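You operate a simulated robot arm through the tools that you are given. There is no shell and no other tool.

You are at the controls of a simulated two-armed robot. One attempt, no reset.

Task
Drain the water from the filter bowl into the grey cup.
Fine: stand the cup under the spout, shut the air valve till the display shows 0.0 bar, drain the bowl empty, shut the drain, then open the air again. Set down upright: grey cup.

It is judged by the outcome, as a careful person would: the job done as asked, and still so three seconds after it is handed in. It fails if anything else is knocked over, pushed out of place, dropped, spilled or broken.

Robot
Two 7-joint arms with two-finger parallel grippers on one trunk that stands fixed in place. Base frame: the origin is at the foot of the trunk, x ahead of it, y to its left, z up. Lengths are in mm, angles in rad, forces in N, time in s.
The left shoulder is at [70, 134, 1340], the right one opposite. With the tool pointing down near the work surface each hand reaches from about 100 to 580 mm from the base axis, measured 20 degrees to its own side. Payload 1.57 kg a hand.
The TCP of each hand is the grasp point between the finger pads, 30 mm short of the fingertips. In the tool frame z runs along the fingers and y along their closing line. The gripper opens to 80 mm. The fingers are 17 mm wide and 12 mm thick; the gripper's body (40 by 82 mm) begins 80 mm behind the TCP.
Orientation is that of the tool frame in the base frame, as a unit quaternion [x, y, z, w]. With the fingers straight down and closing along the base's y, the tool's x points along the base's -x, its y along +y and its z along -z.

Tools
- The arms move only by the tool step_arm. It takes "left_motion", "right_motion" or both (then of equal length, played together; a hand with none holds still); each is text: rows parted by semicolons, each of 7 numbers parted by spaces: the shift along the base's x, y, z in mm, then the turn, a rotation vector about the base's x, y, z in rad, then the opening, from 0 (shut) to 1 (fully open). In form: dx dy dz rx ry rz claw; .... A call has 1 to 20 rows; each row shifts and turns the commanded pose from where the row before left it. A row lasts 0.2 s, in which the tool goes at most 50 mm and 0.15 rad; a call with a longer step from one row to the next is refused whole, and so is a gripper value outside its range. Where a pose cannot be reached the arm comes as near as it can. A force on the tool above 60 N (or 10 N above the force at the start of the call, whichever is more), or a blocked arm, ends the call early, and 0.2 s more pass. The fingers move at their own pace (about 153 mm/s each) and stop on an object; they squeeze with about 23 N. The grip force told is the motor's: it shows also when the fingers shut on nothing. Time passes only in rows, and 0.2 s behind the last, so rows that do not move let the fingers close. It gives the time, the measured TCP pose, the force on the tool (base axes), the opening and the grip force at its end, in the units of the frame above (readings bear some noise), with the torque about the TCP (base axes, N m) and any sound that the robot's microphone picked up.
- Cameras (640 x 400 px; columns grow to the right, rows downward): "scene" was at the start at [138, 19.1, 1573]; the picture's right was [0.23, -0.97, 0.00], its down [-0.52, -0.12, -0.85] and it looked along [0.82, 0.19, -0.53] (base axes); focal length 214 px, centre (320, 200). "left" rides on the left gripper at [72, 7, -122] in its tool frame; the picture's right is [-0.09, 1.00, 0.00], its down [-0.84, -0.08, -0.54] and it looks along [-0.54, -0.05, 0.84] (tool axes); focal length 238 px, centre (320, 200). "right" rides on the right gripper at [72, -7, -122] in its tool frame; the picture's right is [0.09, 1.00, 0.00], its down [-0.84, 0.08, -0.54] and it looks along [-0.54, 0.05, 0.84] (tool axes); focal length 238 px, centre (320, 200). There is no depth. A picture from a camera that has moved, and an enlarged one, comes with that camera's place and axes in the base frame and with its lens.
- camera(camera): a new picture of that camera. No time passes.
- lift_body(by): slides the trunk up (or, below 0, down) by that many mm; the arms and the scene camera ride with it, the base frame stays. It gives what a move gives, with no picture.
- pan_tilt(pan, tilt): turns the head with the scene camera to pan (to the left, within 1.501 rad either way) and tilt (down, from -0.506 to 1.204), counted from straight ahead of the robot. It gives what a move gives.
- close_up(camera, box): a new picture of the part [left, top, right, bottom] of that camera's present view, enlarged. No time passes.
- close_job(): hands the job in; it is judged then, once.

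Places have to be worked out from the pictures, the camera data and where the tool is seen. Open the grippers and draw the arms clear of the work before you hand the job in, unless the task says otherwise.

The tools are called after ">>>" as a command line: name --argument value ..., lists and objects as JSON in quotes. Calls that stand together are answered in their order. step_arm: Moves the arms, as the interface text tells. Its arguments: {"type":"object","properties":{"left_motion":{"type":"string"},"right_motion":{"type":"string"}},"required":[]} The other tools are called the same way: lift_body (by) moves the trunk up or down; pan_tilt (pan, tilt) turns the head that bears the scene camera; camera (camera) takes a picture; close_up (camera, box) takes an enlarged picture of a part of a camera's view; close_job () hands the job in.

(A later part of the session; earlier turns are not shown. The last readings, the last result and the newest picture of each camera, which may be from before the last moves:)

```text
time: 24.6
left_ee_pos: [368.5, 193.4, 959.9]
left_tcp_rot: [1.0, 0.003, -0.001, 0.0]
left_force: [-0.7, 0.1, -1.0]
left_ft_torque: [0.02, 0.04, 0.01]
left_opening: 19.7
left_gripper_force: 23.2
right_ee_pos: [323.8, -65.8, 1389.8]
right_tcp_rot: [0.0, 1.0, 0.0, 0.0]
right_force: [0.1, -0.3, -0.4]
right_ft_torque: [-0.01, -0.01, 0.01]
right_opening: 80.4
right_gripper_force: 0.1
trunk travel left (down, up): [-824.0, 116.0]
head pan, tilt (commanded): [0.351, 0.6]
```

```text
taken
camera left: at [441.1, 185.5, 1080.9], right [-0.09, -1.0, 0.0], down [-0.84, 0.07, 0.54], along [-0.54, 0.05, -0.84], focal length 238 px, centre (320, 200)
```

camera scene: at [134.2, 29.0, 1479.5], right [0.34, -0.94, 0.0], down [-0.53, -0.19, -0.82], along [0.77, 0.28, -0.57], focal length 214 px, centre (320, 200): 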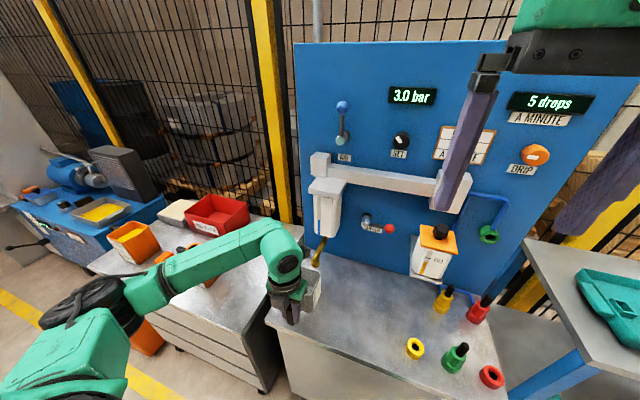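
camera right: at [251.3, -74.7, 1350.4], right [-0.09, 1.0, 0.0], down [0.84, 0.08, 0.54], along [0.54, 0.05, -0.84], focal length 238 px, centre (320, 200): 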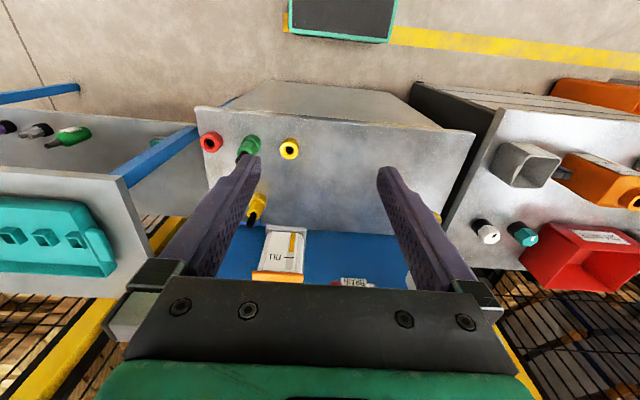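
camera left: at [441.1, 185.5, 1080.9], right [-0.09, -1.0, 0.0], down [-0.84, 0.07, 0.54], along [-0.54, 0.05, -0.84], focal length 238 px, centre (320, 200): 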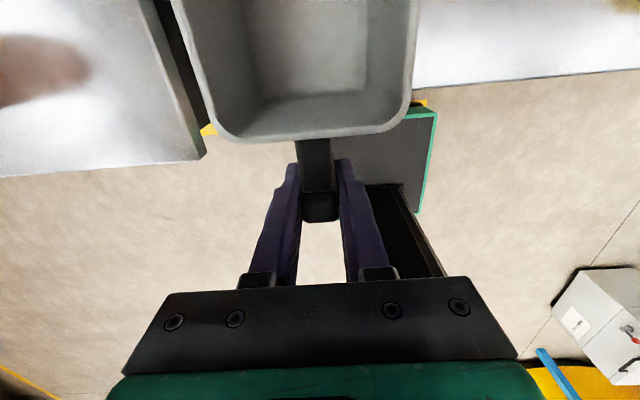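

Yaw 180° was reached, so the handle now faces the robot, and the cup is near (444, 193), in front of the spout. I move forward 18 mm and lower it to just above the table, then take a picture.

>>> step_arm --left_motion "6 -1 -10 0 0 0 0; 6 -1 -18 0 0 0 0; 6 0 -20 0 0 0 0; 0 0 -20 0 0 0 0; 0 0 -20 0 0 0 0"

>>> camera --camera "scene"

>>> close_up --camera "scene" --box '[240, 230, 400, 350]'

>>> camera --camera "right"

```text
time: 25.8
left_ee_pos: [387.5, 189.4, 870.3]
left_tcp_rot: [1.0, 0.0, -0.001, -0.001]
left_force: [-0.7, 1.2, -0.8]
left_ft_torque: [-0.02, 0.08, 0.02]
left_opening: 19.9
left_gripper_force: 23.4
right_ee_pos: [324.2, -66.6, 1389.2]
right_tcp_rot: [0.002, 1.0, 0.0, 0.0]
right_force: [0.8, 0.2, -0.3]
right_ft_torque: [-0.02, 0.02, 0.02]
right_opening: 79.9
right_gripper_force: 0.0
trunk travel left (down, up): [-824.0, 116.0]
head pan, tilt (commanded): [0.351, 0.6]
```

```text
taken
camera scene: at [134.3, 29.3, 1479.5], right [0.34, -0.94, 0.0], down [-0.53, -0.19, -0.82], along [0.77, 0.28, -0.57], focal length 214 px, centre (320, 200)
```

scene: 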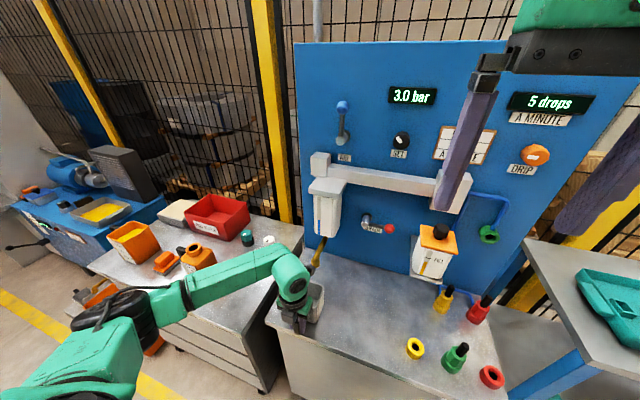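

```text
3.33 times, centred on (320, 290) of scene
camera zoom: at [134.3, 29.3, 1479.5], right [0.34, -0.94, 0.0], down [-0.53, -0.19, -0.82], along [0.77, 0.28, -0.57], focal length 715 px, centre (320, -100)
```

zoom: 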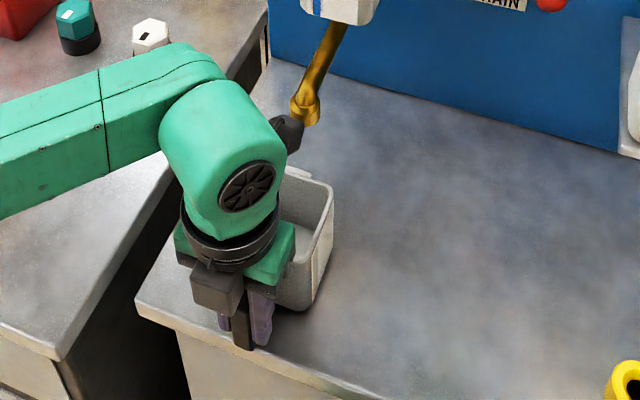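

```text
taken
camera right: at [251.8, -74.6, 1510.4], right [-0.09, 1.0, 0.0], down [0.84, 0.08, 0.54], along [0.54, 0.05, -0.84], focal length 238 px, centre (320, 200)
```

right: 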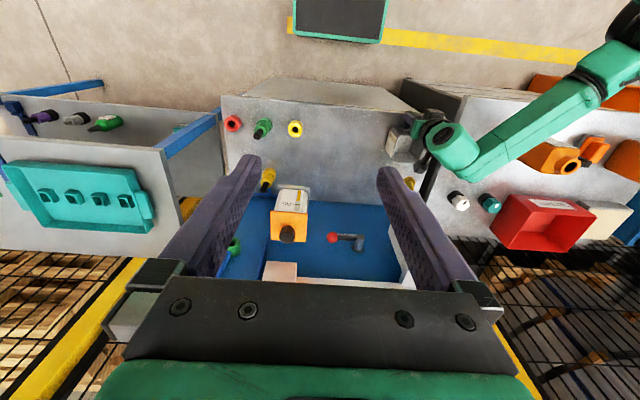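

The hand camera block is still about 40 mm short of the spout. I lower in small steps and watch the vertical force for table contact.

>>> step_arm --left_motion "0 0 -3 0 0 0 0; 0 0 -3 0 0 0 0; 0 0 -2 0 0 0 0"

>>> step_arm --left_motion "0 0 -2 0 0 0 0; 0 0 0 0 0 0 0"

```text
time: 26.6
left_ee_pos: [384.7, 191.0, 863.4]
left_tcp_rot: [1.0, 0.001, -0.002, -0.001]
left_force: [-0.7, -0.9, -0.5]
left_ft_torque: [0.0, 0.04, 0.02]
left_opening: 19.6
left_gripper_force: 22.6
right_ee_pos: [324.2, -65.6, 1390.3]
right_tcp_rot: [0.0, 1.0, 0.0, 0.0]
right_force: [0.5, 0.5, 0.8]
right_ft_torque: [-0.03, 0.05, -0.01]
right_opening: 79.9
right_gripper_force: 0.2
trunk travel left (down, up): [-824.0, 116.0]
head pan, tilt (commanded): [0.351, 0.6]
```

```text
time: 27.1
left_ee_pos: [385.5, 191.3, 862.4]
left_tcp_rot: [1.0, 0.001, -0.003, 0.001]
left_force: [0.0, -0.3, -0.4]
left_ft_torque: [0.01, 0.05, -0.05]
left_opening: 19.3
left_gripper_force: 23.0
right_ee_pos: [323.8, -65.4, 1390.9]
right_tcp_rot: [0.001, 1.0, 0.0, 0.0]
right_force: [0.9, 0.0, 0.2]
right_ft_torque: [0.01, -0.02, 0.01]
right_opening: 79.9
right_gripper_force: 0.1
trunk travel left (down, up): [-824.0, 116.0]
head pan, tilt (commanded): [0.351, 0.6]
```

No contact yet, so I keep going down 2 mm at a time.

>>> step_arm --left_motion "0 0 -2 0 0 0 0; 0 0 0 0 0 0 0"

>>> step_arm --left_motion "0 0 -2 0 0 0 0; 0 0 0 0 0 0 0"

>>> step_arm --left_motion "0 0 -2 0 0 0 0; 0 0 0 0 0 0 0"

```text
time: 27.8
left_ee_pos: [385.0, 191.2, 861.4]
left_tcp_rot: [1.0, 0.001, 0.0, -0.001]
left_force: [0.9, 0.9, 5.5]
left_ft_torque: [0.05, -0.24, 0.05]
left_opening: 19.6
left_gripper_force: 23.4
right_ee_pos: [322.0, -65.4, 1390.4]
right_tcp_rot: [0.0, 1.0, -0.001, 0.0]
right_force: [-0.2, -0.1, 0.5]
right_ft_torque: [0.04, 0.02, 0.0]
right_opening: 80.2
right_gripper_force: 0.0
trunk travel left (down, up): [-824.0, 116.0]
head pan, tilt (commanded): [0.351, 0.6]
```

```text
time: 28.4
left_ee_pos: [384.4, 190.6, 859.5]
left_tcp_rot: [1.0, 0.001, 0.0, -0.001]
left_force: [0.6, 4.1, 15.1]
left_ft_torque: [0.06, -0.56, 0.05]
left_opening: 19.7
left_gripper_force: 22.8
right_ee_pos: [320.8, -65.5, 1391.3]
right_tcp_rot: [0.0, 1.0, 0.0, 0.001]
right_force: [0.7, 0.0, -0.6]
right_ft_torque: [-0.01, -0.02, 0.02]
right_opening: 79.7
right_gripper_force: 0.0
trunk travel left (down, up): [-824.0, 116.0]
head pan, tilt (commanded): [0.351, 0.6]
```

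```text
time: 28.9
left_ee_pos: [383.6, 191.3, 857.6]
left_tcp_rot: [1.0, 0.0, -0.001, 0.0]
left_force: [-0.3, 2.5, 15.4]
left_ft_torque: [0.05, -0.57, 0.08]
left_opening: 19.7
left_gripper_force: 22.2
right_ee_pos: [320.1, -66.7, 1389.5]
right_tcp_rot: [0.001, 1.0, 0.0, 0.002]
right_force: [0.5, 0.4, 0.3]
right_ft_torque: [-0.01, 0.01, 0.0]
right_opening: 79.8
right_gripper_force: 0.1
trunk travel left (down, up): [-824.0, 116.0]
head pan, tilt (commanded): [0.351, 0.6]
```

Contact was at TCP z ≈ 861, the same height as on the side table, so the cup stands on the drain table. I open the fingers and raise the hand straight up.

>>> step_arm --left_motion "0 0 0 0 0 0 0.3; 0 0 0 0 0 0 0.7; 0 0 0 0 0 0 0.8; 0 0 15 0 0 0 0.8; 0 0 25 0 0 0 0.8; 0 0 35 0 0 0 0.8; 0 0 40 0 0 0 0.8; -15 0 10 0 0 0 0.8"

>>> camera --camera "left"

>>> camera --camera "scene"

```text
time: 30.8
left_ee_pos: [369.8, 188.8, 980.9]
left_tcp_rot: [1.0, 0.0, -0.001, 0.0]
left_force: [0.3, -0.4, 0.7]
left_ft_torque: [-0.01, -0.02, 0.03]
left_opening: 64.0
left_gripper_force: 0.0
right_ee_pos: [322.3, -65.8, 1390.4]
right_tcp_rot: [0.001, 1.0, 0.001, 0.0]
right_force: [-1.0, -0.1, 0.4]
right_ft_torque: [0.02, -0.06, 0.01]
right_opening: 80.2
right_gripper_force: 0.0
trunk travel left (down, up): [-824.0, 116.0]
head pan, tilt (commanded): [0.351, 0.6]
```

```text
taken
camera left: at [442.2, 181.1, 1103.2], right [-0.09, -1.0, 0.0], down [-0.84, 0.08, 0.54], along [-0.54, 0.05, -0.84], focal length 238 px, centre (320, 200)
```

left: 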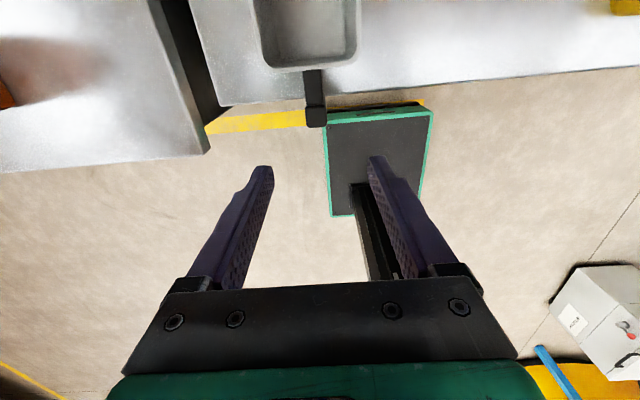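

```text
taken
camera scene: at [132.8, 29.5, 1479.6], right [0.34, -0.94, 0.0], down [-0.53, -0.19, -0.83], along [0.78, 0.28, -0.56], focal length 214 px, centre (320, 200)
```

scene: 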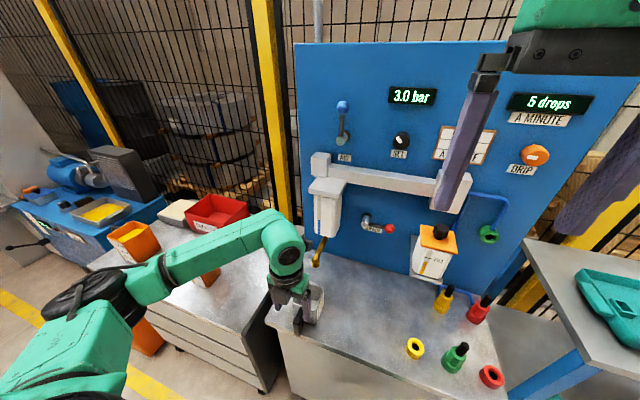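

The cup stands free and upright. I turn the left hand back through 180° to yaw 0, so its camera faces away from the spout.

>>> step_arm --left_motion "0 0 0 0 0 -0.1428 0.8; 0 0 0 0 0 -0.1428 0.8; 0 0 0 0 0 -0.1428 0.8; 0 0 0 0 0 -0.1428 0.8; 0 0 0 0 0 -0.1428 0.8; 0 0 0 0 0 -0.1428 0.8; 0 0 0 0 0 -0.1428 0.8; 0 0 0 0 0 -0.1428 0.8; 0 0 0 0 0 -0.1428 0.8; 0 0 0 0 0 -0.1428 0.8; 0 0 0 0 0 -0.1428 0.8"

>>> step_arm --left_motion "0 0 0 0 0 -0.1428 0.8; 0 0 0 0 0 -0.1428 0.8; 0 0 0 0 0 -0.1428 0.8; 0 0 0 0 0 -0.1428 0.8; 0 0 0 0 0 -0.1428 0.8; 0 0 0 0 0 -0.1428 0.8; 0 0 0 0 0 -0.1428 0.8; 0 0 0 0 0 -0.1428 0.8; 0 0 0 0 0 -0.1428 0.8; 0 0 0 0 0 -0.1428 0.8; 0 0 0 0 0 -0.1428 0.8"

>>> camera --camera "left"

>>> camera --camera "scene"

```text
time: 33.1
left_ee_pos: [369.3, 190.9, 977.8]
left_tcp_rot: [-0.707, 0.707, 0.001, 0.001]
left_force: [-0.2, 0.7, 0.0]
left_ft_torque: [0.0, 0.03, 0.01]
left_opening: 64.2
left_gripper_force: 0.1
right_ee_pos: [323.2, -66.2, 1390.4]
right_tcp_rot: [0.0, 1.0, 0.0, 0.0]
right_force: [-1.3, -1.0, 0.1]
right_ft_torque: [-0.02, 0.0, 0.0]
right_opening: 80.3
right_gripper_force: 0.1
trunk travel left (down, up): [-824.0, 116.0]
head pan, tilt (commanded): [0.351, 0.6]
```

```text
time: 35.5
left_ee_pos: [369.9, 191.0, 978.1]
left_tcp_rot: [0.0, 1.0, 0.0, 0.002]
left_force: [0.2, 0.2, -0.9]
left_ft_torque: [0.0, -0.01, 0.02]
left_opening: 64.1
left_gripper_force: 0.1
right_ee_pos: [322.6, -65.6, 1388.2]
right_tcp_rot: [0.0, 1.0, 0.0, 0.0]
right_force: [0.4, -0.6, 0.1]
right_ft_torque: [-0.03, -0.02, 0.02]
right_opening: 80.2
right_gripper_force: 0.0
trunk travel left (down, up): [-824.0, 116.0]
head pan, tilt (commanded): [0.351, 0.6]
```

```text
taken
camera left: at [298.0, 196.0, 1101.3], right [0.09, 1.0, 0.0], down [0.84, -0.08, 0.54], along [0.54, -0.05, -0.84], focal length 238 px, centre (320, 200)
```

left: 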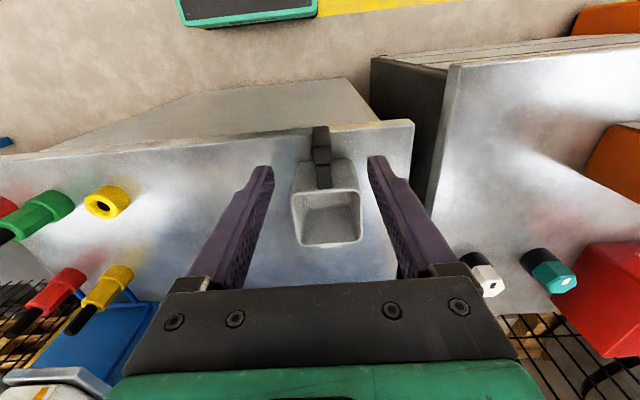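

```text
taken
camera scene: at [133.9, 29.2, 1479.5], right [0.34, -0.94, 0.0], down [-0.53, -0.19, -0.82], along [0.77, 0.28, -0.57], focal length 214 px, centre (320, 200)
```

scene: 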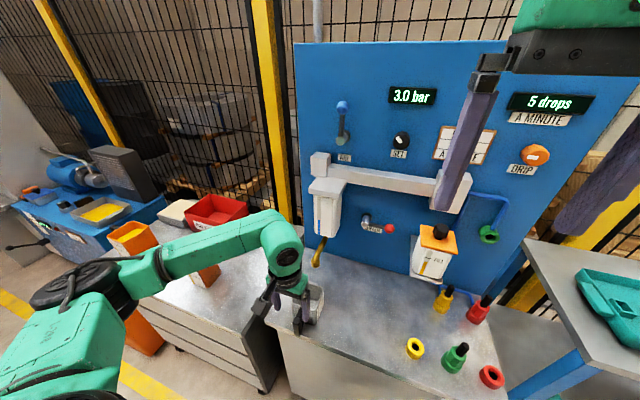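

Yaw 0 is reached and the cup's handle points at the robot. I enlarge to locate the cup and handle exactly.

>>> close_up --camera "left" --box '[250, 110, 410, 260]'

>>> close_up --camera "scene" --box '[250, 220, 390, 350]'

```text
2.67 times, centred on (330, 185) of left
camera zoom: at [298.0, 196.0, 1101.3], right [0.09, 1.0, 0.0], down [0.84, -0.08, 0.54], along [0.54, -0.05, -0.84], focal length 636 px, centre (293, 240)
```

zoom: 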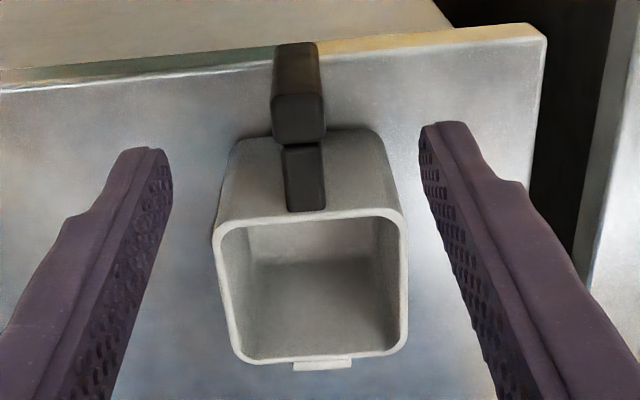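

```text
3.08 times, centred on (320, 285) of scene
camera zoom: at [133.9, 29.2, 1479.5], right [0.34, -0.94, 0.0], down [-0.53, -0.19, -0.82], along [0.77, 0.28, -0.57], focal length 660 px, centre (320, -62)
```

zoom: 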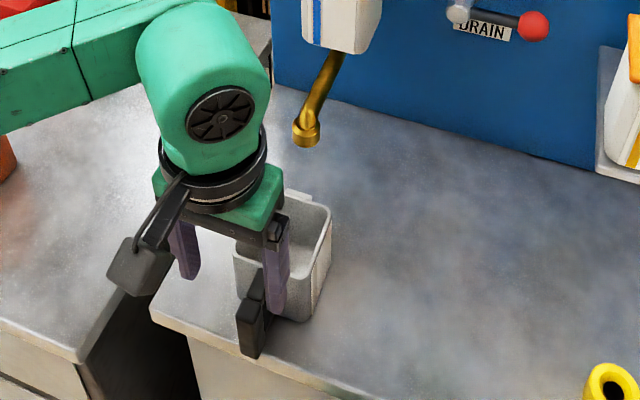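

Using both hand views together, the rim sits at z ≈ 883 with the cup about 74 mm wide and centred near (465, 190), 80 mm ahead of the gripped point. I want the spout tip more exactly, so I move the right hand lower for a side view of it and zoom the scene camera.

>>> step_arm --right_motion "-5 -12 -40 0 0 0 1; -5 -12 -40 0 0 0 1; -5 -12 -40 0 0 0 1; -5 -12 -40 0 0 0 1; -5 -12 -40 0 0 0 1; 0 0 -40 0 0 0 1"

>>> camera --camera "right"

>>> close_up --camera "scene" --box '[280, 220, 360, 290]'

```text
time: 37.0
left_ee_pos: [369.8, 190.3, 979.2]
left_tcp_rot: [-0.002, 1.0, 0.0, 0.001]
left_force: [-1.0, -0.7, 0.9]
left_ft_torque: [-0.01, -0.02, 0.02]
left_opening: 63.9
left_gripper_force: 0.1
right_ee_pos: [298.3, -127.7, 1166.5]
right_tcp_rot: [0.001, 1.0, 0.001, 0.0]
right_force: [-0.2, -0.2, 0.3]
right_ft_torque: [-0.02, -0.01, 0.0]
right_opening: 79.9
right_gripper_force: 0.0
right hand out of reach, approached as far as the arm can: row 6
trunk travel left (down, up): [-824.0, 116.0]
head pan, tilt (commanded): [0.351, 0.6]
```

```text
taken
camera right: at [226.2, -136.2, 1286.8], right [-0.09, 1.0, 0.0], down [0.84, 0.08, 0.54], along [0.54, 0.05, -0.84], focal length 238 px, centre (320, 200)
```

right: 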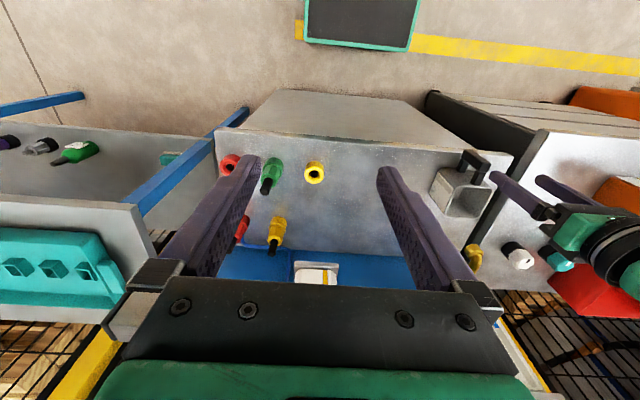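

```text
5.71 times, centred on (320, 255) of scene
camera zoom: at [134.1, 29.5, 1479.5], right [0.34, -0.94, 0.0], down [-0.53, -0.19, -0.82], along [0.77, 0.28, -0.57], focal length 1226 px, centre (320, -114)
```

zoom: 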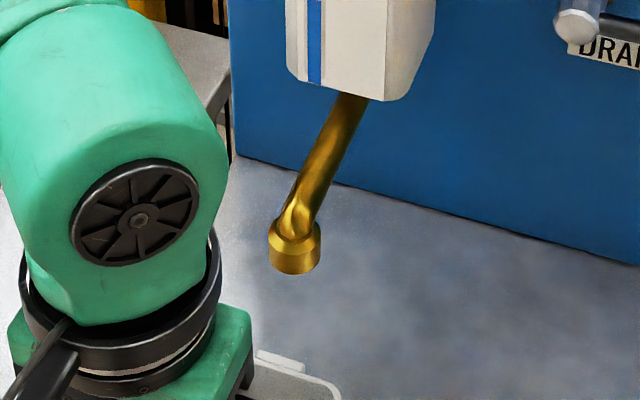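

The spout shows beside the right finger, so I enlarge that region.

>>> close_up --camera "right" --box '[420, 140, 520, 280]'

```text
2.86 times, centred on (470, 210) of right
camera zoom: at [226.2, -136.2, 1286.8], right [-0.09, 1.0, 0.0], down [0.84, 0.08, 0.54], along [0.54, 0.05, -0.84], focal length 681 px, centre (-109, 171)
```

zoom: 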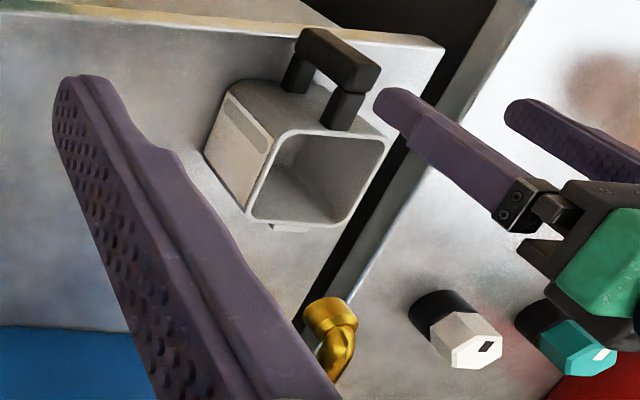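

The nozzle's outlet comes out at (522, 186, 953) and the cup centre at (464, 190), so the cup must go about 58 mm forward and 4 mm to the right. I regrip the handle from above at (387, 190, 861) with yaw 0.

>>> step_arm --left_motion "8 0 -10 0 0 0 0.8; 9 -0.5 -20 0 0 0 0.8; 0 0 -25 0 0 0 0.8; 0 0 -25 0 0 0 0.8; 0 0 -20 0 0 0 0.8; 0 0 -17 0 0 0 0.8; 0 0 0 0 0 0 0.8"

>>> camera --camera "left"

>>> close_up --camera "right" --box '[420, 120, 540, 260]'

```text
time: 38.5
left_ee_pos: [386.8, 192.3, 861.8]
left_tcp_rot: [-0.002, 1.0, 0.0, 0.001]
left_force: [-0.7, 0.6, -0.5]
left_ft_torque: [0.0, 0.03, 0.02]
left_opening: 64.2
left_gripper_force: 0.1
right_ee_pos: [297.5, -127.4, 1168.0]
right_tcp_rot: [0.0, 1.0, 0.0, 0.0]
right_force: [-0.5, -0.3, 0.5]
right_ft_torque: [-0.01, -0.01, -0.01]
right_opening: 79.9
right_gripper_force: 0.1
trunk travel left (down, up): [-824.0, 116.0]
head pan, tilt (commanded): [0.351, 0.6]
```

```text
taken
camera left: at [314.5, 196.8, 983.4], right [0.09, 1.0, 0.0], down [0.84, -0.08, 0.54], along [0.54, -0.05, -0.84], focal length 238 px, centre (320, 200)
```

left: 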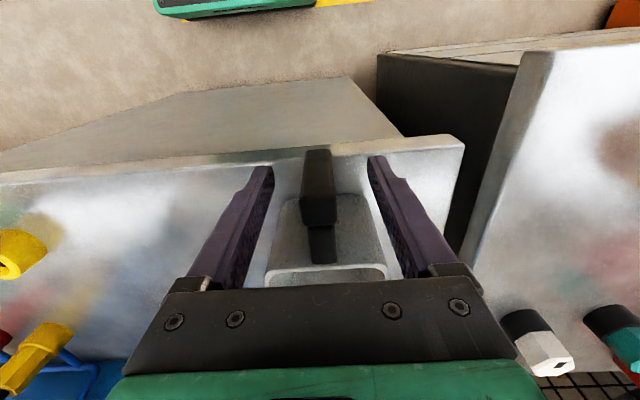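

```text
2.86 times, centred on (480, 190) of right
camera zoom: at [226.2, -136.5, 1287.2], right [-0.09, 1.0, 0.0], down [0.84, 0.08, 0.54], along [0.54, 0.05, -0.84], focal length 681 px, centre (-137, 229)
```

zoom: 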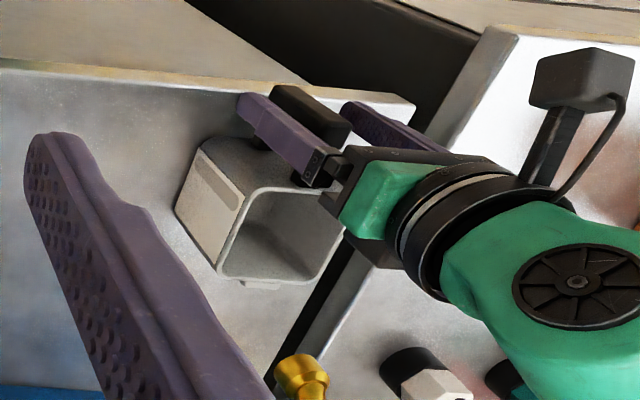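

The handle is between the fingers again with the camera block on the robot's side. I close, then lift 12 mm.

>>> step_arm --left_motion "0 0 0 0 0 0 0.4; 0 0 0 0 0 0 0.15; 0 0 0 0 0 0 0; 0 0 0 0 0 0 0; 0 0 0 0 0 0 0; 0 0 4 0 0 0 0; 0 0 8 0 0 0 0; 0 0 0 0 0 0 0"

>>> camera --camera "left"

>>> close_up --camera "right" --box '[420, 120, 540, 260]'

```text
time: 40.4
left_ee_pos: [387.5, 191.3, 875.0]
left_tcp_rot: [-0.002, 1.0, 0.0, 0.001]
left_force: [0.5, 0.1, -0.5]
left_ft_torque: [0.02, 0.06, 0.01]
left_opening: 19.8
left_gripper_force: 22.6
right_ee_pos: [298.9, -127.1, 1166.2]
right_tcp_rot: [0.0, 1.0, 0.0, 0.0]
right_force: [-1.2, 0.7, -0.6]
right_ft_torque: [-0.03, 0.04, 0.0]
right_opening: 80.1
right_gripper_force: 0.0
trunk travel left (down, up): [-824.0, 116.0]
head pan, tilt (commanded): [0.351, 0.6]
```

```text
taken
camera left: at [315.1, 196.2, 996.7], right [0.09, 1.0, 0.0], down [0.84, -0.07, 0.54], along [0.54, -0.05, -0.84], focal length 238 px, centre (320, 200)
```

left: 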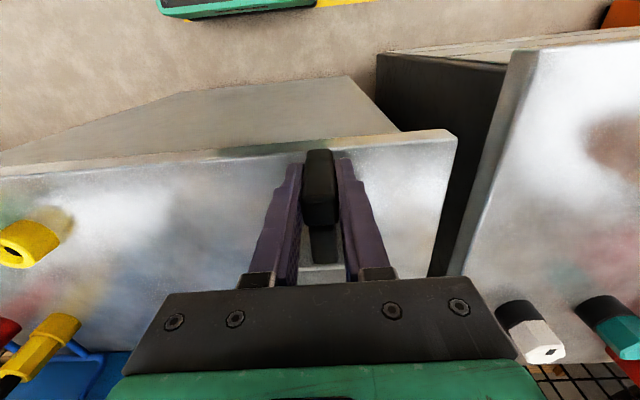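

```text
2.86 times, centred on (480, 190) of right
camera zoom: at [226.4, -136.3, 1287.2], right [-0.09, 1.0, 0.0], down [0.84, 0.08, 0.54], along [0.54, 0.05, -0.84], focal length 681 px, centre (-137, 229)
```

zoom: 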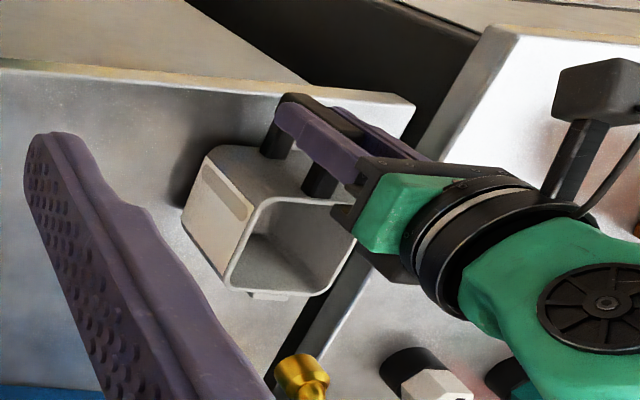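

The cup is lifted level. I carry it 58 mm forward and 4 mm right, slowly, to bring it under the nozzle.

>>> step_arm --left_motion "8 -0.6 0 0 0 0 0; 10 -0.7 0 0 0 0 0; 10 -0.7 0 0 0 0 0; 10 -0.7 0 0 0 0 0; 10 -0.7 0 0 0 0 0; 10 -0.6 0 0 0 0 0; 0 0 0 0 0 0 0"

>>> close_up --camera "right" --box '[420, 120, 560, 290]'

>>> close_up --camera "scene" --box '[260, 200, 380, 320]'

```text
time: 42.0
left_ee_pos: [447.5, 186.3, 874.2]
left_tcp_rot: [-0.002, 1.0, 0.0, 0.001]
left_force: [0.5, 0.3, -1.1]
left_ft_torque: [-0.01, 0.04, 0.01]
left_opening: 19.6
left_gripper_force: 22.8
right_ee_pos: [298.2, -127.8, 1166.1]
right_tcp_rot: [0.0, 1.0, -0.001, -0.001]
right_force: [0.0, 0.8, -0.1]
right_ft_torque: [-0.03, 0.01, 0.01]
right_opening: 79.8
right_gripper_force: 0.1
trunk travel left (down, up): [-824.0, 116.0]
head pan, tilt (commanded): [0.351, 0.6]
```

```text
2.35 times, centred on (490, 205) of right
camera zoom: at [226.3, -136.3, 1287.2], right [-0.09, 1.0, 0.0], down [0.84, 0.08, 0.54], along [0.54, 0.05, -0.84], focal length 561 px, centre (-80, 188)
```

zoom: 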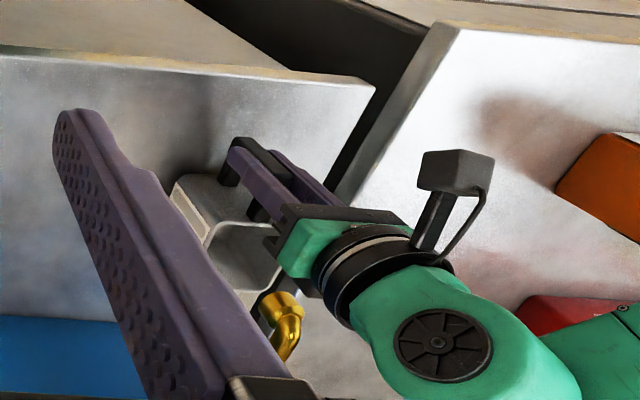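

```text
3.33 times, centred on (320, 260) of scene
camera zoom: at [133.9, 29.2, 1479.5], right [0.34, -0.94, 0.0], down [-0.53, -0.19, -0.82], along [0.77, 0.28, -0.57], focal length 715 px, centre (320, 0)
```

zoom: 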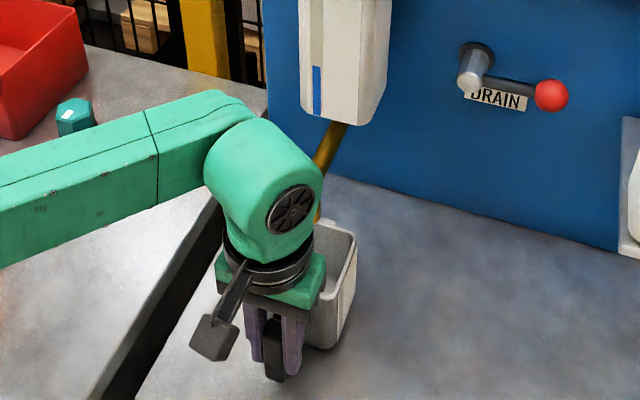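

The cup centre should now be near (524, 187), right under the nozzle at (522, 186). I lower it in small steps until the table takes it.

>>> step_arm --left_motion "0 0 -5 0 0 0 0; 0 0 -5 0 0 0 0; 0 0 0 0 0 0 0"

>>> step_arm --left_motion "0 0 -2 0 0 0 0; 0 0 0 0 0 0 0"

>>> step_arm --left_motion "0 0 -1.5 0 0 0 0; 0 0 0 0 0 0 0"

```text
time: 42.8
left_ee_pos: [447.1, 186.0, 863.8]
left_tcp_rot: [-0.002, 1.0, 0.0, 0.001]
left_force: [0.1, -0.2, -1.5]
left_ft_torque: [0.01, 0.03, 0.03]
left_opening: 19.6
left_gripper_force: 23.1
right_ee_pos: [298.1, -127.6, 1166.3]
right_tcp_rot: [-0.001, 1.0, 0.0, 0.0]
right_force: [-0.1, 0.7, -0.8]
right_ft_torque: [0.03, -0.02, 0.0]
right_opening: 80.0
right_gripper_force: 0.0
trunk travel left (down, up): [-824.0, 116.0]
head pan, tilt (commanded): [0.351, 0.6]
```

```text
time: 43.4
left_ee_pos: [445.7, 186.7, 862.1]
left_tcp_rot: [-0.001, 1.0, 0.0, 0.002]
left_force: [-0.4, 0.0, -0.5]
left_ft_torque: [0.0, 0.04, 0.01]
left_opening: 19.4
left_gripper_force: 22.7
right_ee_pos: [297.9, -127.0, 1166.8]
right_tcp_rot: [-0.001, 1.0, -0.001, 0.0]
right_force: [-0.7, -0.1, -0.8]
right_ft_torque: [0.01, 0.01, -0.01]
right_opening: 80.0
right_gripper_force: 0.0
trunk travel left (down, up): [-824.0, 116.0]
head pan, tilt (commanded): [0.351, 0.6]
```

```text
time: 44.0
left_ee_pos: [444.8, 188.0, 861.7]
left_tcp_rot: [-0.001, 1.0, 0.0, 0.002]
left_force: [0.6, 0.8, 4.7]
left_ft_torque: [0.05, -0.13, 0.04]
left_opening: 19.7
left_gripper_force: 22.6
right_ee_pos: [297.2, -127.3, 1168.0]
right_tcp_rot: [0.0, 1.0, 0.0, 0.0]
right_force: [-0.2, 0.0, -0.3]
right_ft_torque: [0.0, -0.02, 0.0]
right_opening: 80.0
right_gripper_force: 0.1
trunk travel left (down, up): [-824.0, 116.0]
head pan, tilt (commanded): [0.351, 0.6]
```

The table took the cup (4.7 N). I open the fingers, rise, and draw the hand back toward the robot.

>>> step_arm --left_motion "0 0 0 0 0 0 0.3; 0 0 0 0 0 0 0.7; 0 0 0 0 0 0 0.8; 0 0 10 0 0 0 0.8; 0 0 20 0 0 0 0.8; 0 0 30 0 0 0 0.8; -20 0 30 0 0 0 0.8; -40 0 20 0 0 0 0.8; -40 0 10 0 0 0 0.8"

>>> camera --camera "left"

>>> close_up --camera "right" --box '[420, 140, 540, 280]'

>>> close_up --camera "scene" --box '[260, 200, 380, 320]'

```text
time: 46.0
left_ee_pos: [340.5, 188.0, 981.7]
left_tcp_rot: [-0.002, 1.0, 0.001, 0.001]
left_force: [0.4, 0.7, -0.3]
left_ft_torque: [0.01, 0.01, -0.03]
left_opening: 64.0
left_gripper_force: 0.0
right_ee_pos: [297.5, -127.2, 1167.4]
right_tcp_rot: [0.002, 1.0, 0.0, 0.001]
right_force: [1.0, 0.7, 1.0]
right_ft_torque: [-0.01, -0.02, 0.03]
right_opening: 79.9
right_gripper_force: 0.0
trunk travel left (down, up): [-824.0, 116.0]
head pan, tilt (commanded): [0.351, 0.6]
```

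```text
taken
camera left: at [269.1, 192.7, 1103.2], right [0.09, 1.0, 0.0], down [0.83, -0.08, 0.55], along [0.54, -0.05, -0.84], focal length 238 px, centre (320, 200)
```

left: 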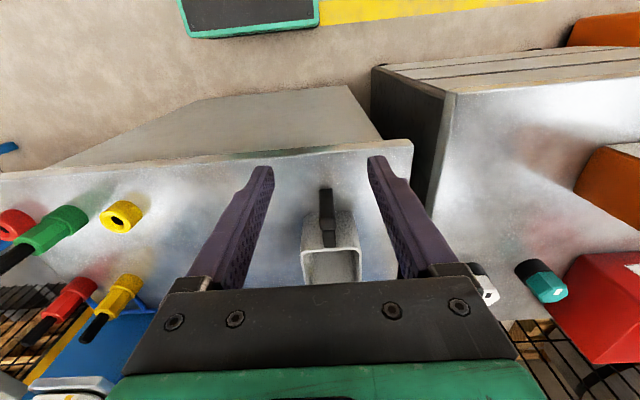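

```text
2.86 times, centred on (480, 210) of right
camera zoom: at [224.4, -136.3, 1287.6], right [-0.09, 1.0, 0.0], down [0.84, 0.08, 0.54], along [0.54, 0.05, -0.84], focal length 681 px, centre (-137, 171)
```

zoom: 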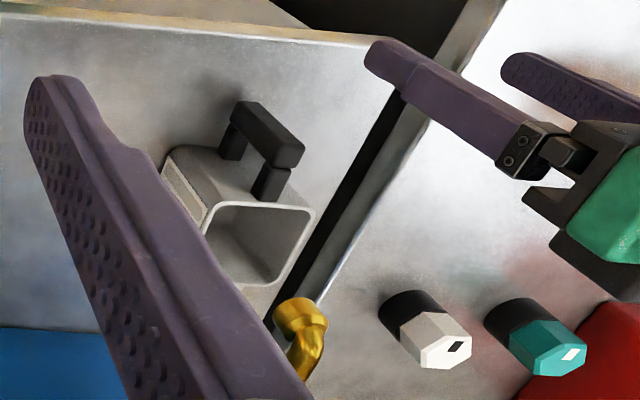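

```text
3.33 times, centred on (320, 260) of scene
camera zoom: at [131.8, 29.4, 1479.7], right [0.34, -0.94, 0.0], down [-0.53, -0.19, -0.83], along [0.78, 0.28, -0.56], focal length 715 px, centre (320, 0)
```

zoom: 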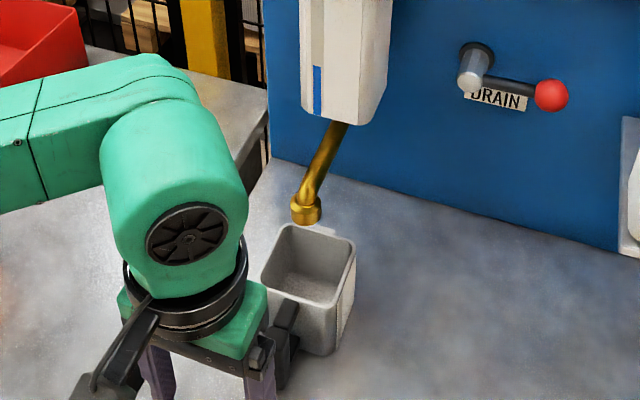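

The views agree that the cup centre (≈525, 187) is under the nozzle (≈522, 187), with the rim about 70 mm below the outlet. Next comes the air lever, whose ball I triangulate at (675, 169, 1371) and hub at (673, 168, 1289). I raise the left hand and swing the fingers to point forward.

>>> step_arm --left_motion "0 0 40 0 0 0 0.8; 0 0 45 0 0 0 0.8; 0 0 45 0 0 0 0.8; 0 0 45 0 0 0 0.6; 0 0 25 0 0 0 0.6"

>>> step_arm --left_motion "12 -1.5 16 0 -0.1428 0 0.6; 16 -1.5 17 0 -0.1428 0 0.6; 17 -1.5 17 0 -0.1428 0 0.6; 17 -1.5 17 0 -0.1428 0 0.6; 17 -1.5 17 0 -0.1428 0 0.6; 17 -2 17 0 -0.1428 0 0.6; 17 -2 17 0 -0.1428 0 0.6; 17 -2 17 0 -0.1428 0 0.6; 17 -2 17 0 -0.1428 0 0.6; 17 -2 17 0 -0.1428 0 0.6; 16 -1 16 0 -0.1428 0 0.6"

>>> pan_tilt --pan 0.3 --tilt 0.3

>>> camera --camera "scene"

>>> camera --camera "left"

```text
time: 47.1
left_ee_pos: [344.2, 186.8, 1181.6]
left_tcp_rot: [-0.001, 1.0, -0.001, 0.002]
left_force: [0.4, 0.7, 0.2]
left_ft_torque: [0.04, -0.01, 0.04]
left_opening: 47.7
left_gripper_force: 0.0
right_ee_pos: [297.1, -128.3, 1166.0]
right_tcp_rot: [0.0, 1.0, 0.0, 0.0]
right_force: [-0.3, 0.7, 0.0]
right_ft_torque: [0.01, -0.06, 0.02]
right_opening: 80.0
right_gripper_force: 0.1
trunk travel left (down, up): [-824.0, 116.0]
head pan, tilt (commanded): [0.351, 0.6]
```

```text
time: 49.5
left_ee_pos: [524.0, 171.2, 1365.2]
left_tcp_rot: [0.0, 0.706, -0.002, 0.709]
left_force: [0.7, 0.2, -1.6]
left_ft_torque: [-0.04, 0.01, 0.0]
left_opening: 47.8
left_gripper_force: 0.0
right_ee_pos: [298.2, -127.0, 1165.6]
right_tcp_rot: [0.0, 1.0, 0.0, 0.0]
right_force: [0.6, 0.2, -0.4]
right_ft_torque: [-0.02, 0.01, -0.01]
right_opening: 80.1
right_gripper_force: 0.1
trunk travel left (down, up): [-824.0, 116.0]
head pan, tilt (commanded): [0.351, 0.6]
```

```text
time: 50.4
left_ee_pos: [523.4, 169.8, 1365.3]
left_tcp_rot: [0.0, 0.707, -0.002, 0.708]
left_force: [-0.2, -0.6, 0.4]
left_ft_torque: [0.03, 0.02, 0.02]
left_opening: 48.1
left_gripper_force: 0.0
right_ee_pos: [298.1, -128.6, 1166.2]
right_tcp_rot: [0.0, 1.0, 0.0, 0.0]
right_force: [0.5, 1.0, -1.1]
right_ft_torque: [-0.01, -0.02, -0.02]
right_opening: 80.0
right_gripper_force: 0.2
trunk travel left (down, up): [-824.0, 116.0]
head pan, tilt (commanded): [0.3, 0.3]
```

```text
taken
camera scene: at [140.0, 26.4, 1506.9], right [0.3, -0.96, 0.0], down [-0.28, -0.09, -0.95], along [0.91, 0.28, -0.3], focal length 214 px, centre (320, 200)
```

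scene: 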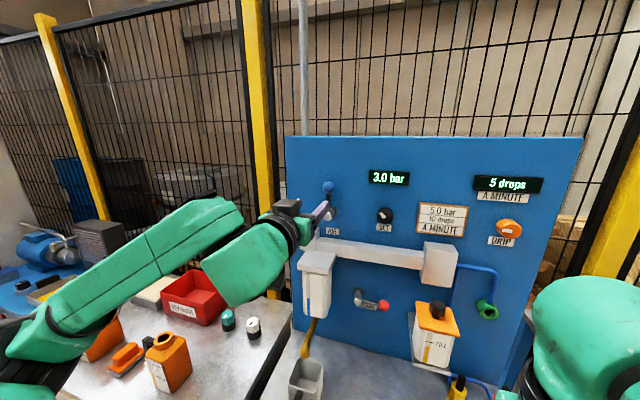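

```text
taken
camera left: at [401.7, 175.8, 1292.9], right [0.0, 1.0, 0.09], down [-0.54, -0.07, 0.84], along [0.84, -0.05, 0.54], focal length 238 px, centre (320, 200)
```

left: 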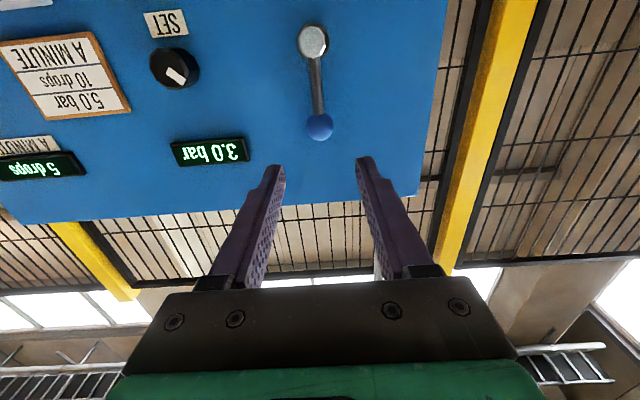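

The left camera shows the air lever straight ahead, with the ball at about (675, 168.5, 1370) and centred between the fingers. I advance until the fingers straddle the ball (TCP x ≈ 660), about 18 mm short of the panel.

>>> step_arm --left_motion "20 0 1 0 0 0 0.6; 25 0 1 0 0 0 0.6; 25 0 1 0 0 0 0.6; 25 0 1 0 0 0 0.6; 20 0 1 0 0 0 0.6; 12 0 0 0 0 0 0.6; 8 0 0 0 0 0 0.6"

>>> camera --camera "left"

>>> close_up --camera "scene" --box '[270, 150, 400, 260]'

```text
time: 52.0
left_ee_pos: [660.5, 167.2, 1372.9]
left_tcp_rot: [0.0, 0.706, -0.002, 0.708]
left_force: [0.3, -0.2, 0.9]
left_ft_torque: [-0.01, -0.02, 0.02]
left_opening: 48.1
left_gripper_force: 0.1
right_ee_pos: [299.1, -127.8, 1166.2]
right_tcp_rot: [0.001, 1.0, -0.001, 0.0]
right_force: [0.3, 0.4, -0.1]
right_ft_torque: [-0.04, 0.0, -0.01]
right_opening: 80.1
right_gripper_force: 0.0
trunk travel left (down, up): [-824.0, 116.0]
head pan, tilt (commanded): [0.3, 0.3]
```

```text
taken
camera left: at [538.5, 173.0, 1300.0], right [0.0, 1.0, 0.09], down [-0.54, -0.07, 0.84], along [0.84, -0.05, 0.54], focal length 238 px, centre (320, 200)
```

left: 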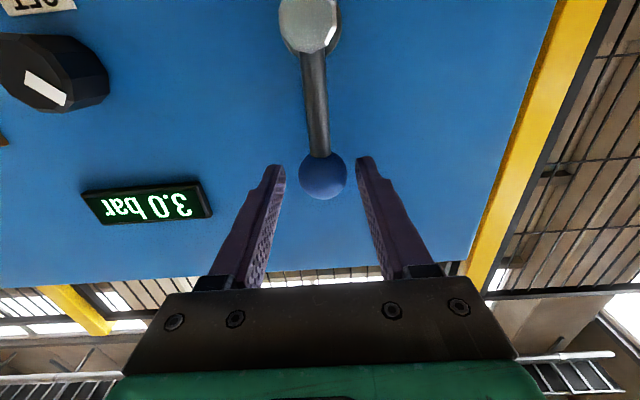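

```text
3.64 times, centred on (335, 205) of scene
camera zoom: at [140.5, 26.3, 1506.9], right [0.3, -0.96, 0.0], down [-0.28, -0.09, -0.96], along [0.91, 0.28, -0.3], focal length 780 px, centre (266, 182)
```

zoom: 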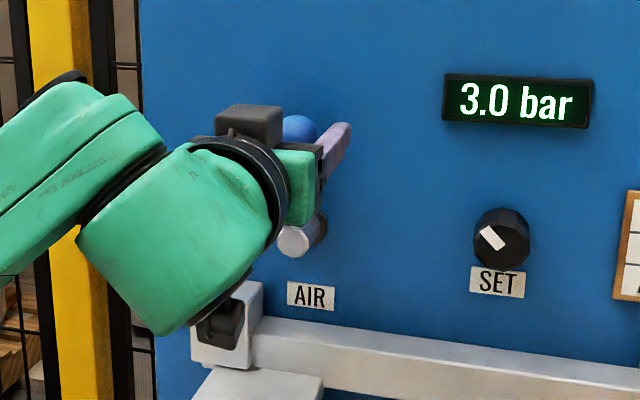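

The ball sits between the finger pads. I narrow the opening a little and try turning the lever clockwise (toward the right) along its arc for the first 0.42 rad, reading the force.

>>> step_arm --left_motion "0 1 -2 0 0 0 0.5; 0 -11.44 -0.8 0.14 0 0 0.5; 0 -11.22 -2.39 0.14 0 0 0.5; 0 -10.78 -3.94 0.14 0 0 0.5; 0 0 0 0 0 0 0.5"

>>> camera --camera "left"

>>> close_up --camera "scene" --box '[270, 150, 420, 260]'

```text
time: 53.1
left_ee_pos: [660.9, 154.0, 1360.8]
left_tcp_rot: [0.139, 0.693, 0.146, 0.692]
left_force: [0.2, 30.7, -0.6]
left_ft_torque: [-0.54, -0.1, 0.43]
left_opening: 65.5
left_gripper_force: 14.4
right_ee_pos: [296.6, -115.9, 1168.6]
right_tcp_rot: [0.0, 1.0, -0.006, -0.001]
right_force: [0.7, -0.4, 0.0]
right_ft_torque: [-0.03, 0.01, 0.0]
right_opening: 80.2
right_gripper_force: 0.0
trunk travel left (down, up): [-824.0, 116.0]
head pan, tilt (commanded): [0.3, 0.3]
```

```text
taken
camera left: at [538.9, 186.0, 1297.2], right [-0.01, 0.88, 0.48], down [-0.54, -0.41, 0.74], along [0.84, -0.25, 0.48], focal length 238 px, centre (320, 200)
```

left: 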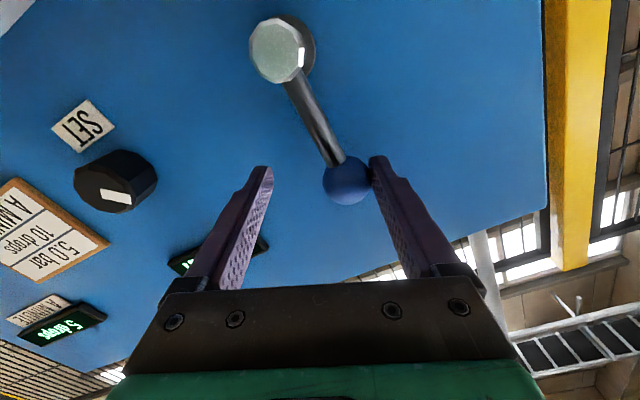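

```text
3.64 times, centred on (345, 205) of scene
camera zoom: at [139.6, 42.9, 1506.6], right [0.3, -0.95, 0.01], down [-0.28, -0.1, -0.95], along [0.91, 0.28, -0.3], focal length 780 px, centre (229, 182)
```

zoom: 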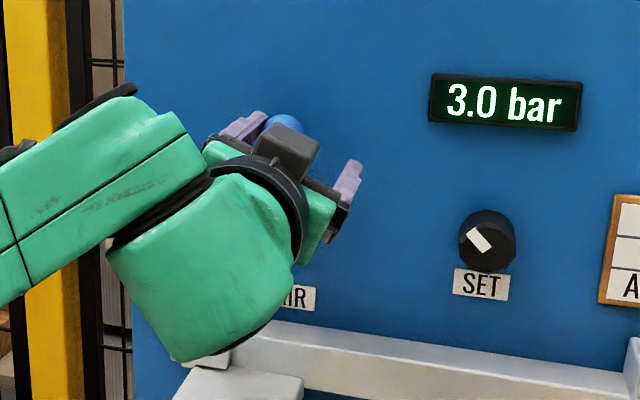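

The lever did not move: the ball is still at (168, 1370) with 31 N on the hand, so clockwise is its stop. I back the hand off to straight again before trying counter-clockwise.

>>> step_arm --left_motion "0 5 3 -0.14 0 0 0.5; 0 5 3 -0.14 0 0 0.5; 0 4 3 -0.14 0 0 0.5; 0 0 0 0 0 0 0.5"

>>> camera --camera "left"

```text
time: 54.1
left_ee_pos: [659.3, 157.0, 1371.7]
left_tcp_rot: [-0.004, 0.706, -0.002, 0.708]
left_force: [4.0, 17.3, 6.8]
left_ft_torque: [0.27, -0.12, 0.18]
left_opening: 55.8
left_gripper_force: 9.1
right_ee_pos: [297.4, -121.7, 1168.2]
right_tcp_rot: [0.001, 1.0, -0.002, 0.0]
right_force: [0.5, 0.2, -0.4]
right_ft_torque: [0.0, -0.03, 0.03]
right_opening: 80.0
right_gripper_force: 0.2
trunk travel left (down, up): [-824.0, 116.0]
head pan, tilt (commanded): [0.3, 0.3]
```

```text
taken
camera left: at [538.3, 161.9, 1299.2], right [0.0, 1.0, 0.08], down [-0.55, -0.07, 0.84], along [0.84, -0.04, 0.54], focal length 238 px, centre (320, 200)
```

left: 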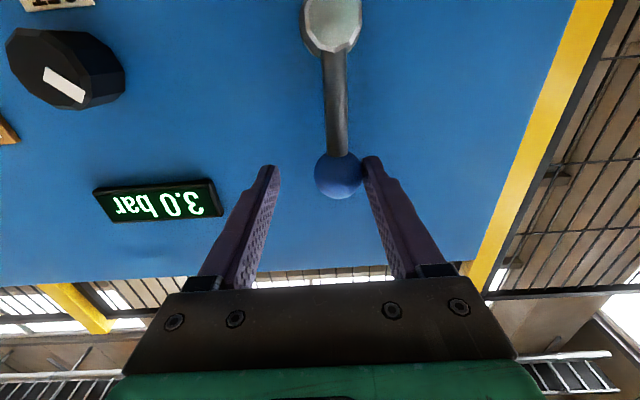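

Still touching on the left finger (17 N), so I shift 11 mm in +y to recentre on the ball.

>>> step_arm --left_motion "0 6 -1 0 0 0 0.5; 0 5.5 0 0 0 0 0.5; 0 0 0 0 0 0 0.5"

>>> camera --camera "left"

```text
time: 55.0
left_ee_pos: [660.4, 163.6, 1370.9]
left_tcp_rot: [-0.001, 0.707, -0.002, 0.708]
left_force: [-0.5, 4.8, 1.7]
left_ft_torque: [0.04, -0.07, 0.11]
left_opening: 44.8
left_gripper_force: 2.8
right_ee_pos: [297.9, -125.9, 1166.9]
right_tcp_rot: [0.0, 1.0, -0.001, 0.001]
right_force: [0.3, -0.5, -0.4]
right_ft_torque: [0.03, 0.0, -0.02]
right_opening: 80.0
right_gripper_force: 0.0
trunk travel left (down, up): [-824.0, 116.0]
head pan, tilt (commanded): [0.3, 0.3]
```

```text
taken
camera left: at [537.9, 168.7, 1298.2], right [0.0, 1.0, 0.09], down [-0.54, -0.07, 0.84], along [0.84, -0.05, 0.54], focal length 238 px, centre (320, 200)
```

left: 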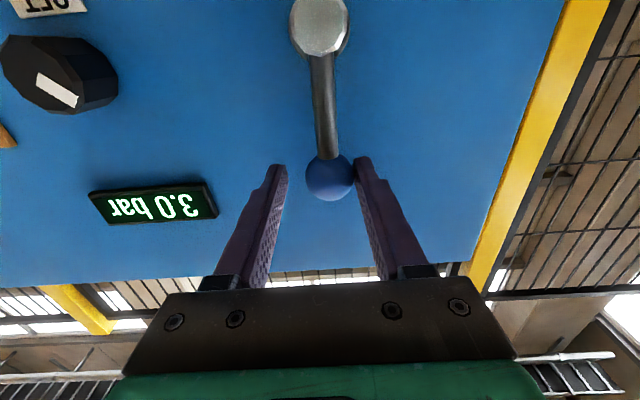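

Now centred enough; I try the counter-clockwise direction (toward the left) along the mirrored arc for 0.42 rad.

>>> step_arm --left_motion "0 5 0 0 0 0 0.5; 0 11.44 -0.8 -0.14 0 0 0.5; 0 11.22 -2.39 -0.14 0 0 0.5; 0 10.78 -3.94 -0.14 0 0 0.5; 0 0 0 0 0 0 0.5"

>>> camera --camera "left"

>>> close_up --camera "scene" --box '[270, 150, 420, 260]'

```text
time: 56.1
left_ee_pos: [661.4, 199.2, 1363.6]
left_tcp_rot: [-0.149, 0.691, -0.148, 0.692]
left_force: [-0.7, -1.2, 0.9]
left_ft_torque: [-0.02, -0.03, -0.02]
left_opening: 41.4
left_gripper_force: 0.5
right_ee_pos: [297.4, -127.7, 1167.4]
right_tcp_rot: [0.0, 1.0, 0.0, 0.0]
right_force: [0.9, -0.9, -0.5]
right_ft_torque: [0.03, -0.03, 0.02]
right_opening: 80.1
right_gripper_force: 0.1
trunk travel left (down, up): [-824.0, 116.0]
head pan, tilt (commanded): [0.3, 0.3]
```

```text
taken
camera left: at [539.3, 174.1, 1295.5], right [0.0, 0.95, -0.33], down [-0.54, 0.27, 0.79], along [0.84, 0.18, 0.51], focal length 238 px, centre (320, 200)
```

left: 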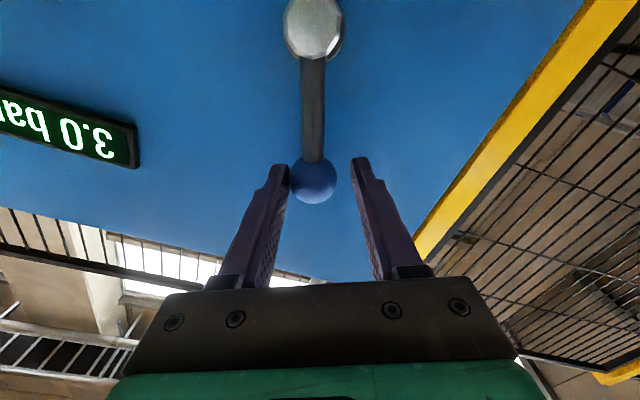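

```text
3.64 times, centred on (345, 205) of scene
camera zoom: at [139.6, 25.6, 1507.0], right [0.3, -0.96, 0.0], down [-0.28, -0.09, -0.96], along [0.91, 0.28, -0.3], focal length 780 px, centre (229, 182)
```

zoom: 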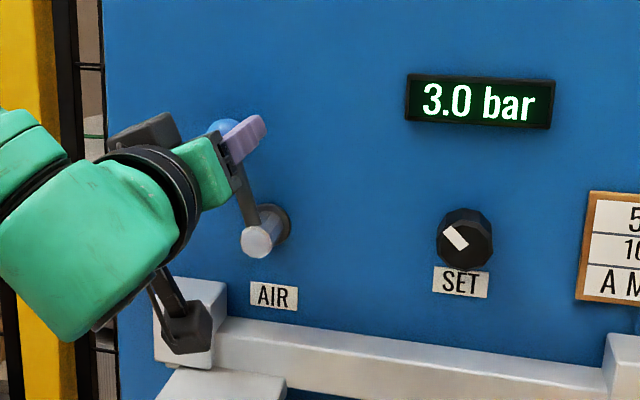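

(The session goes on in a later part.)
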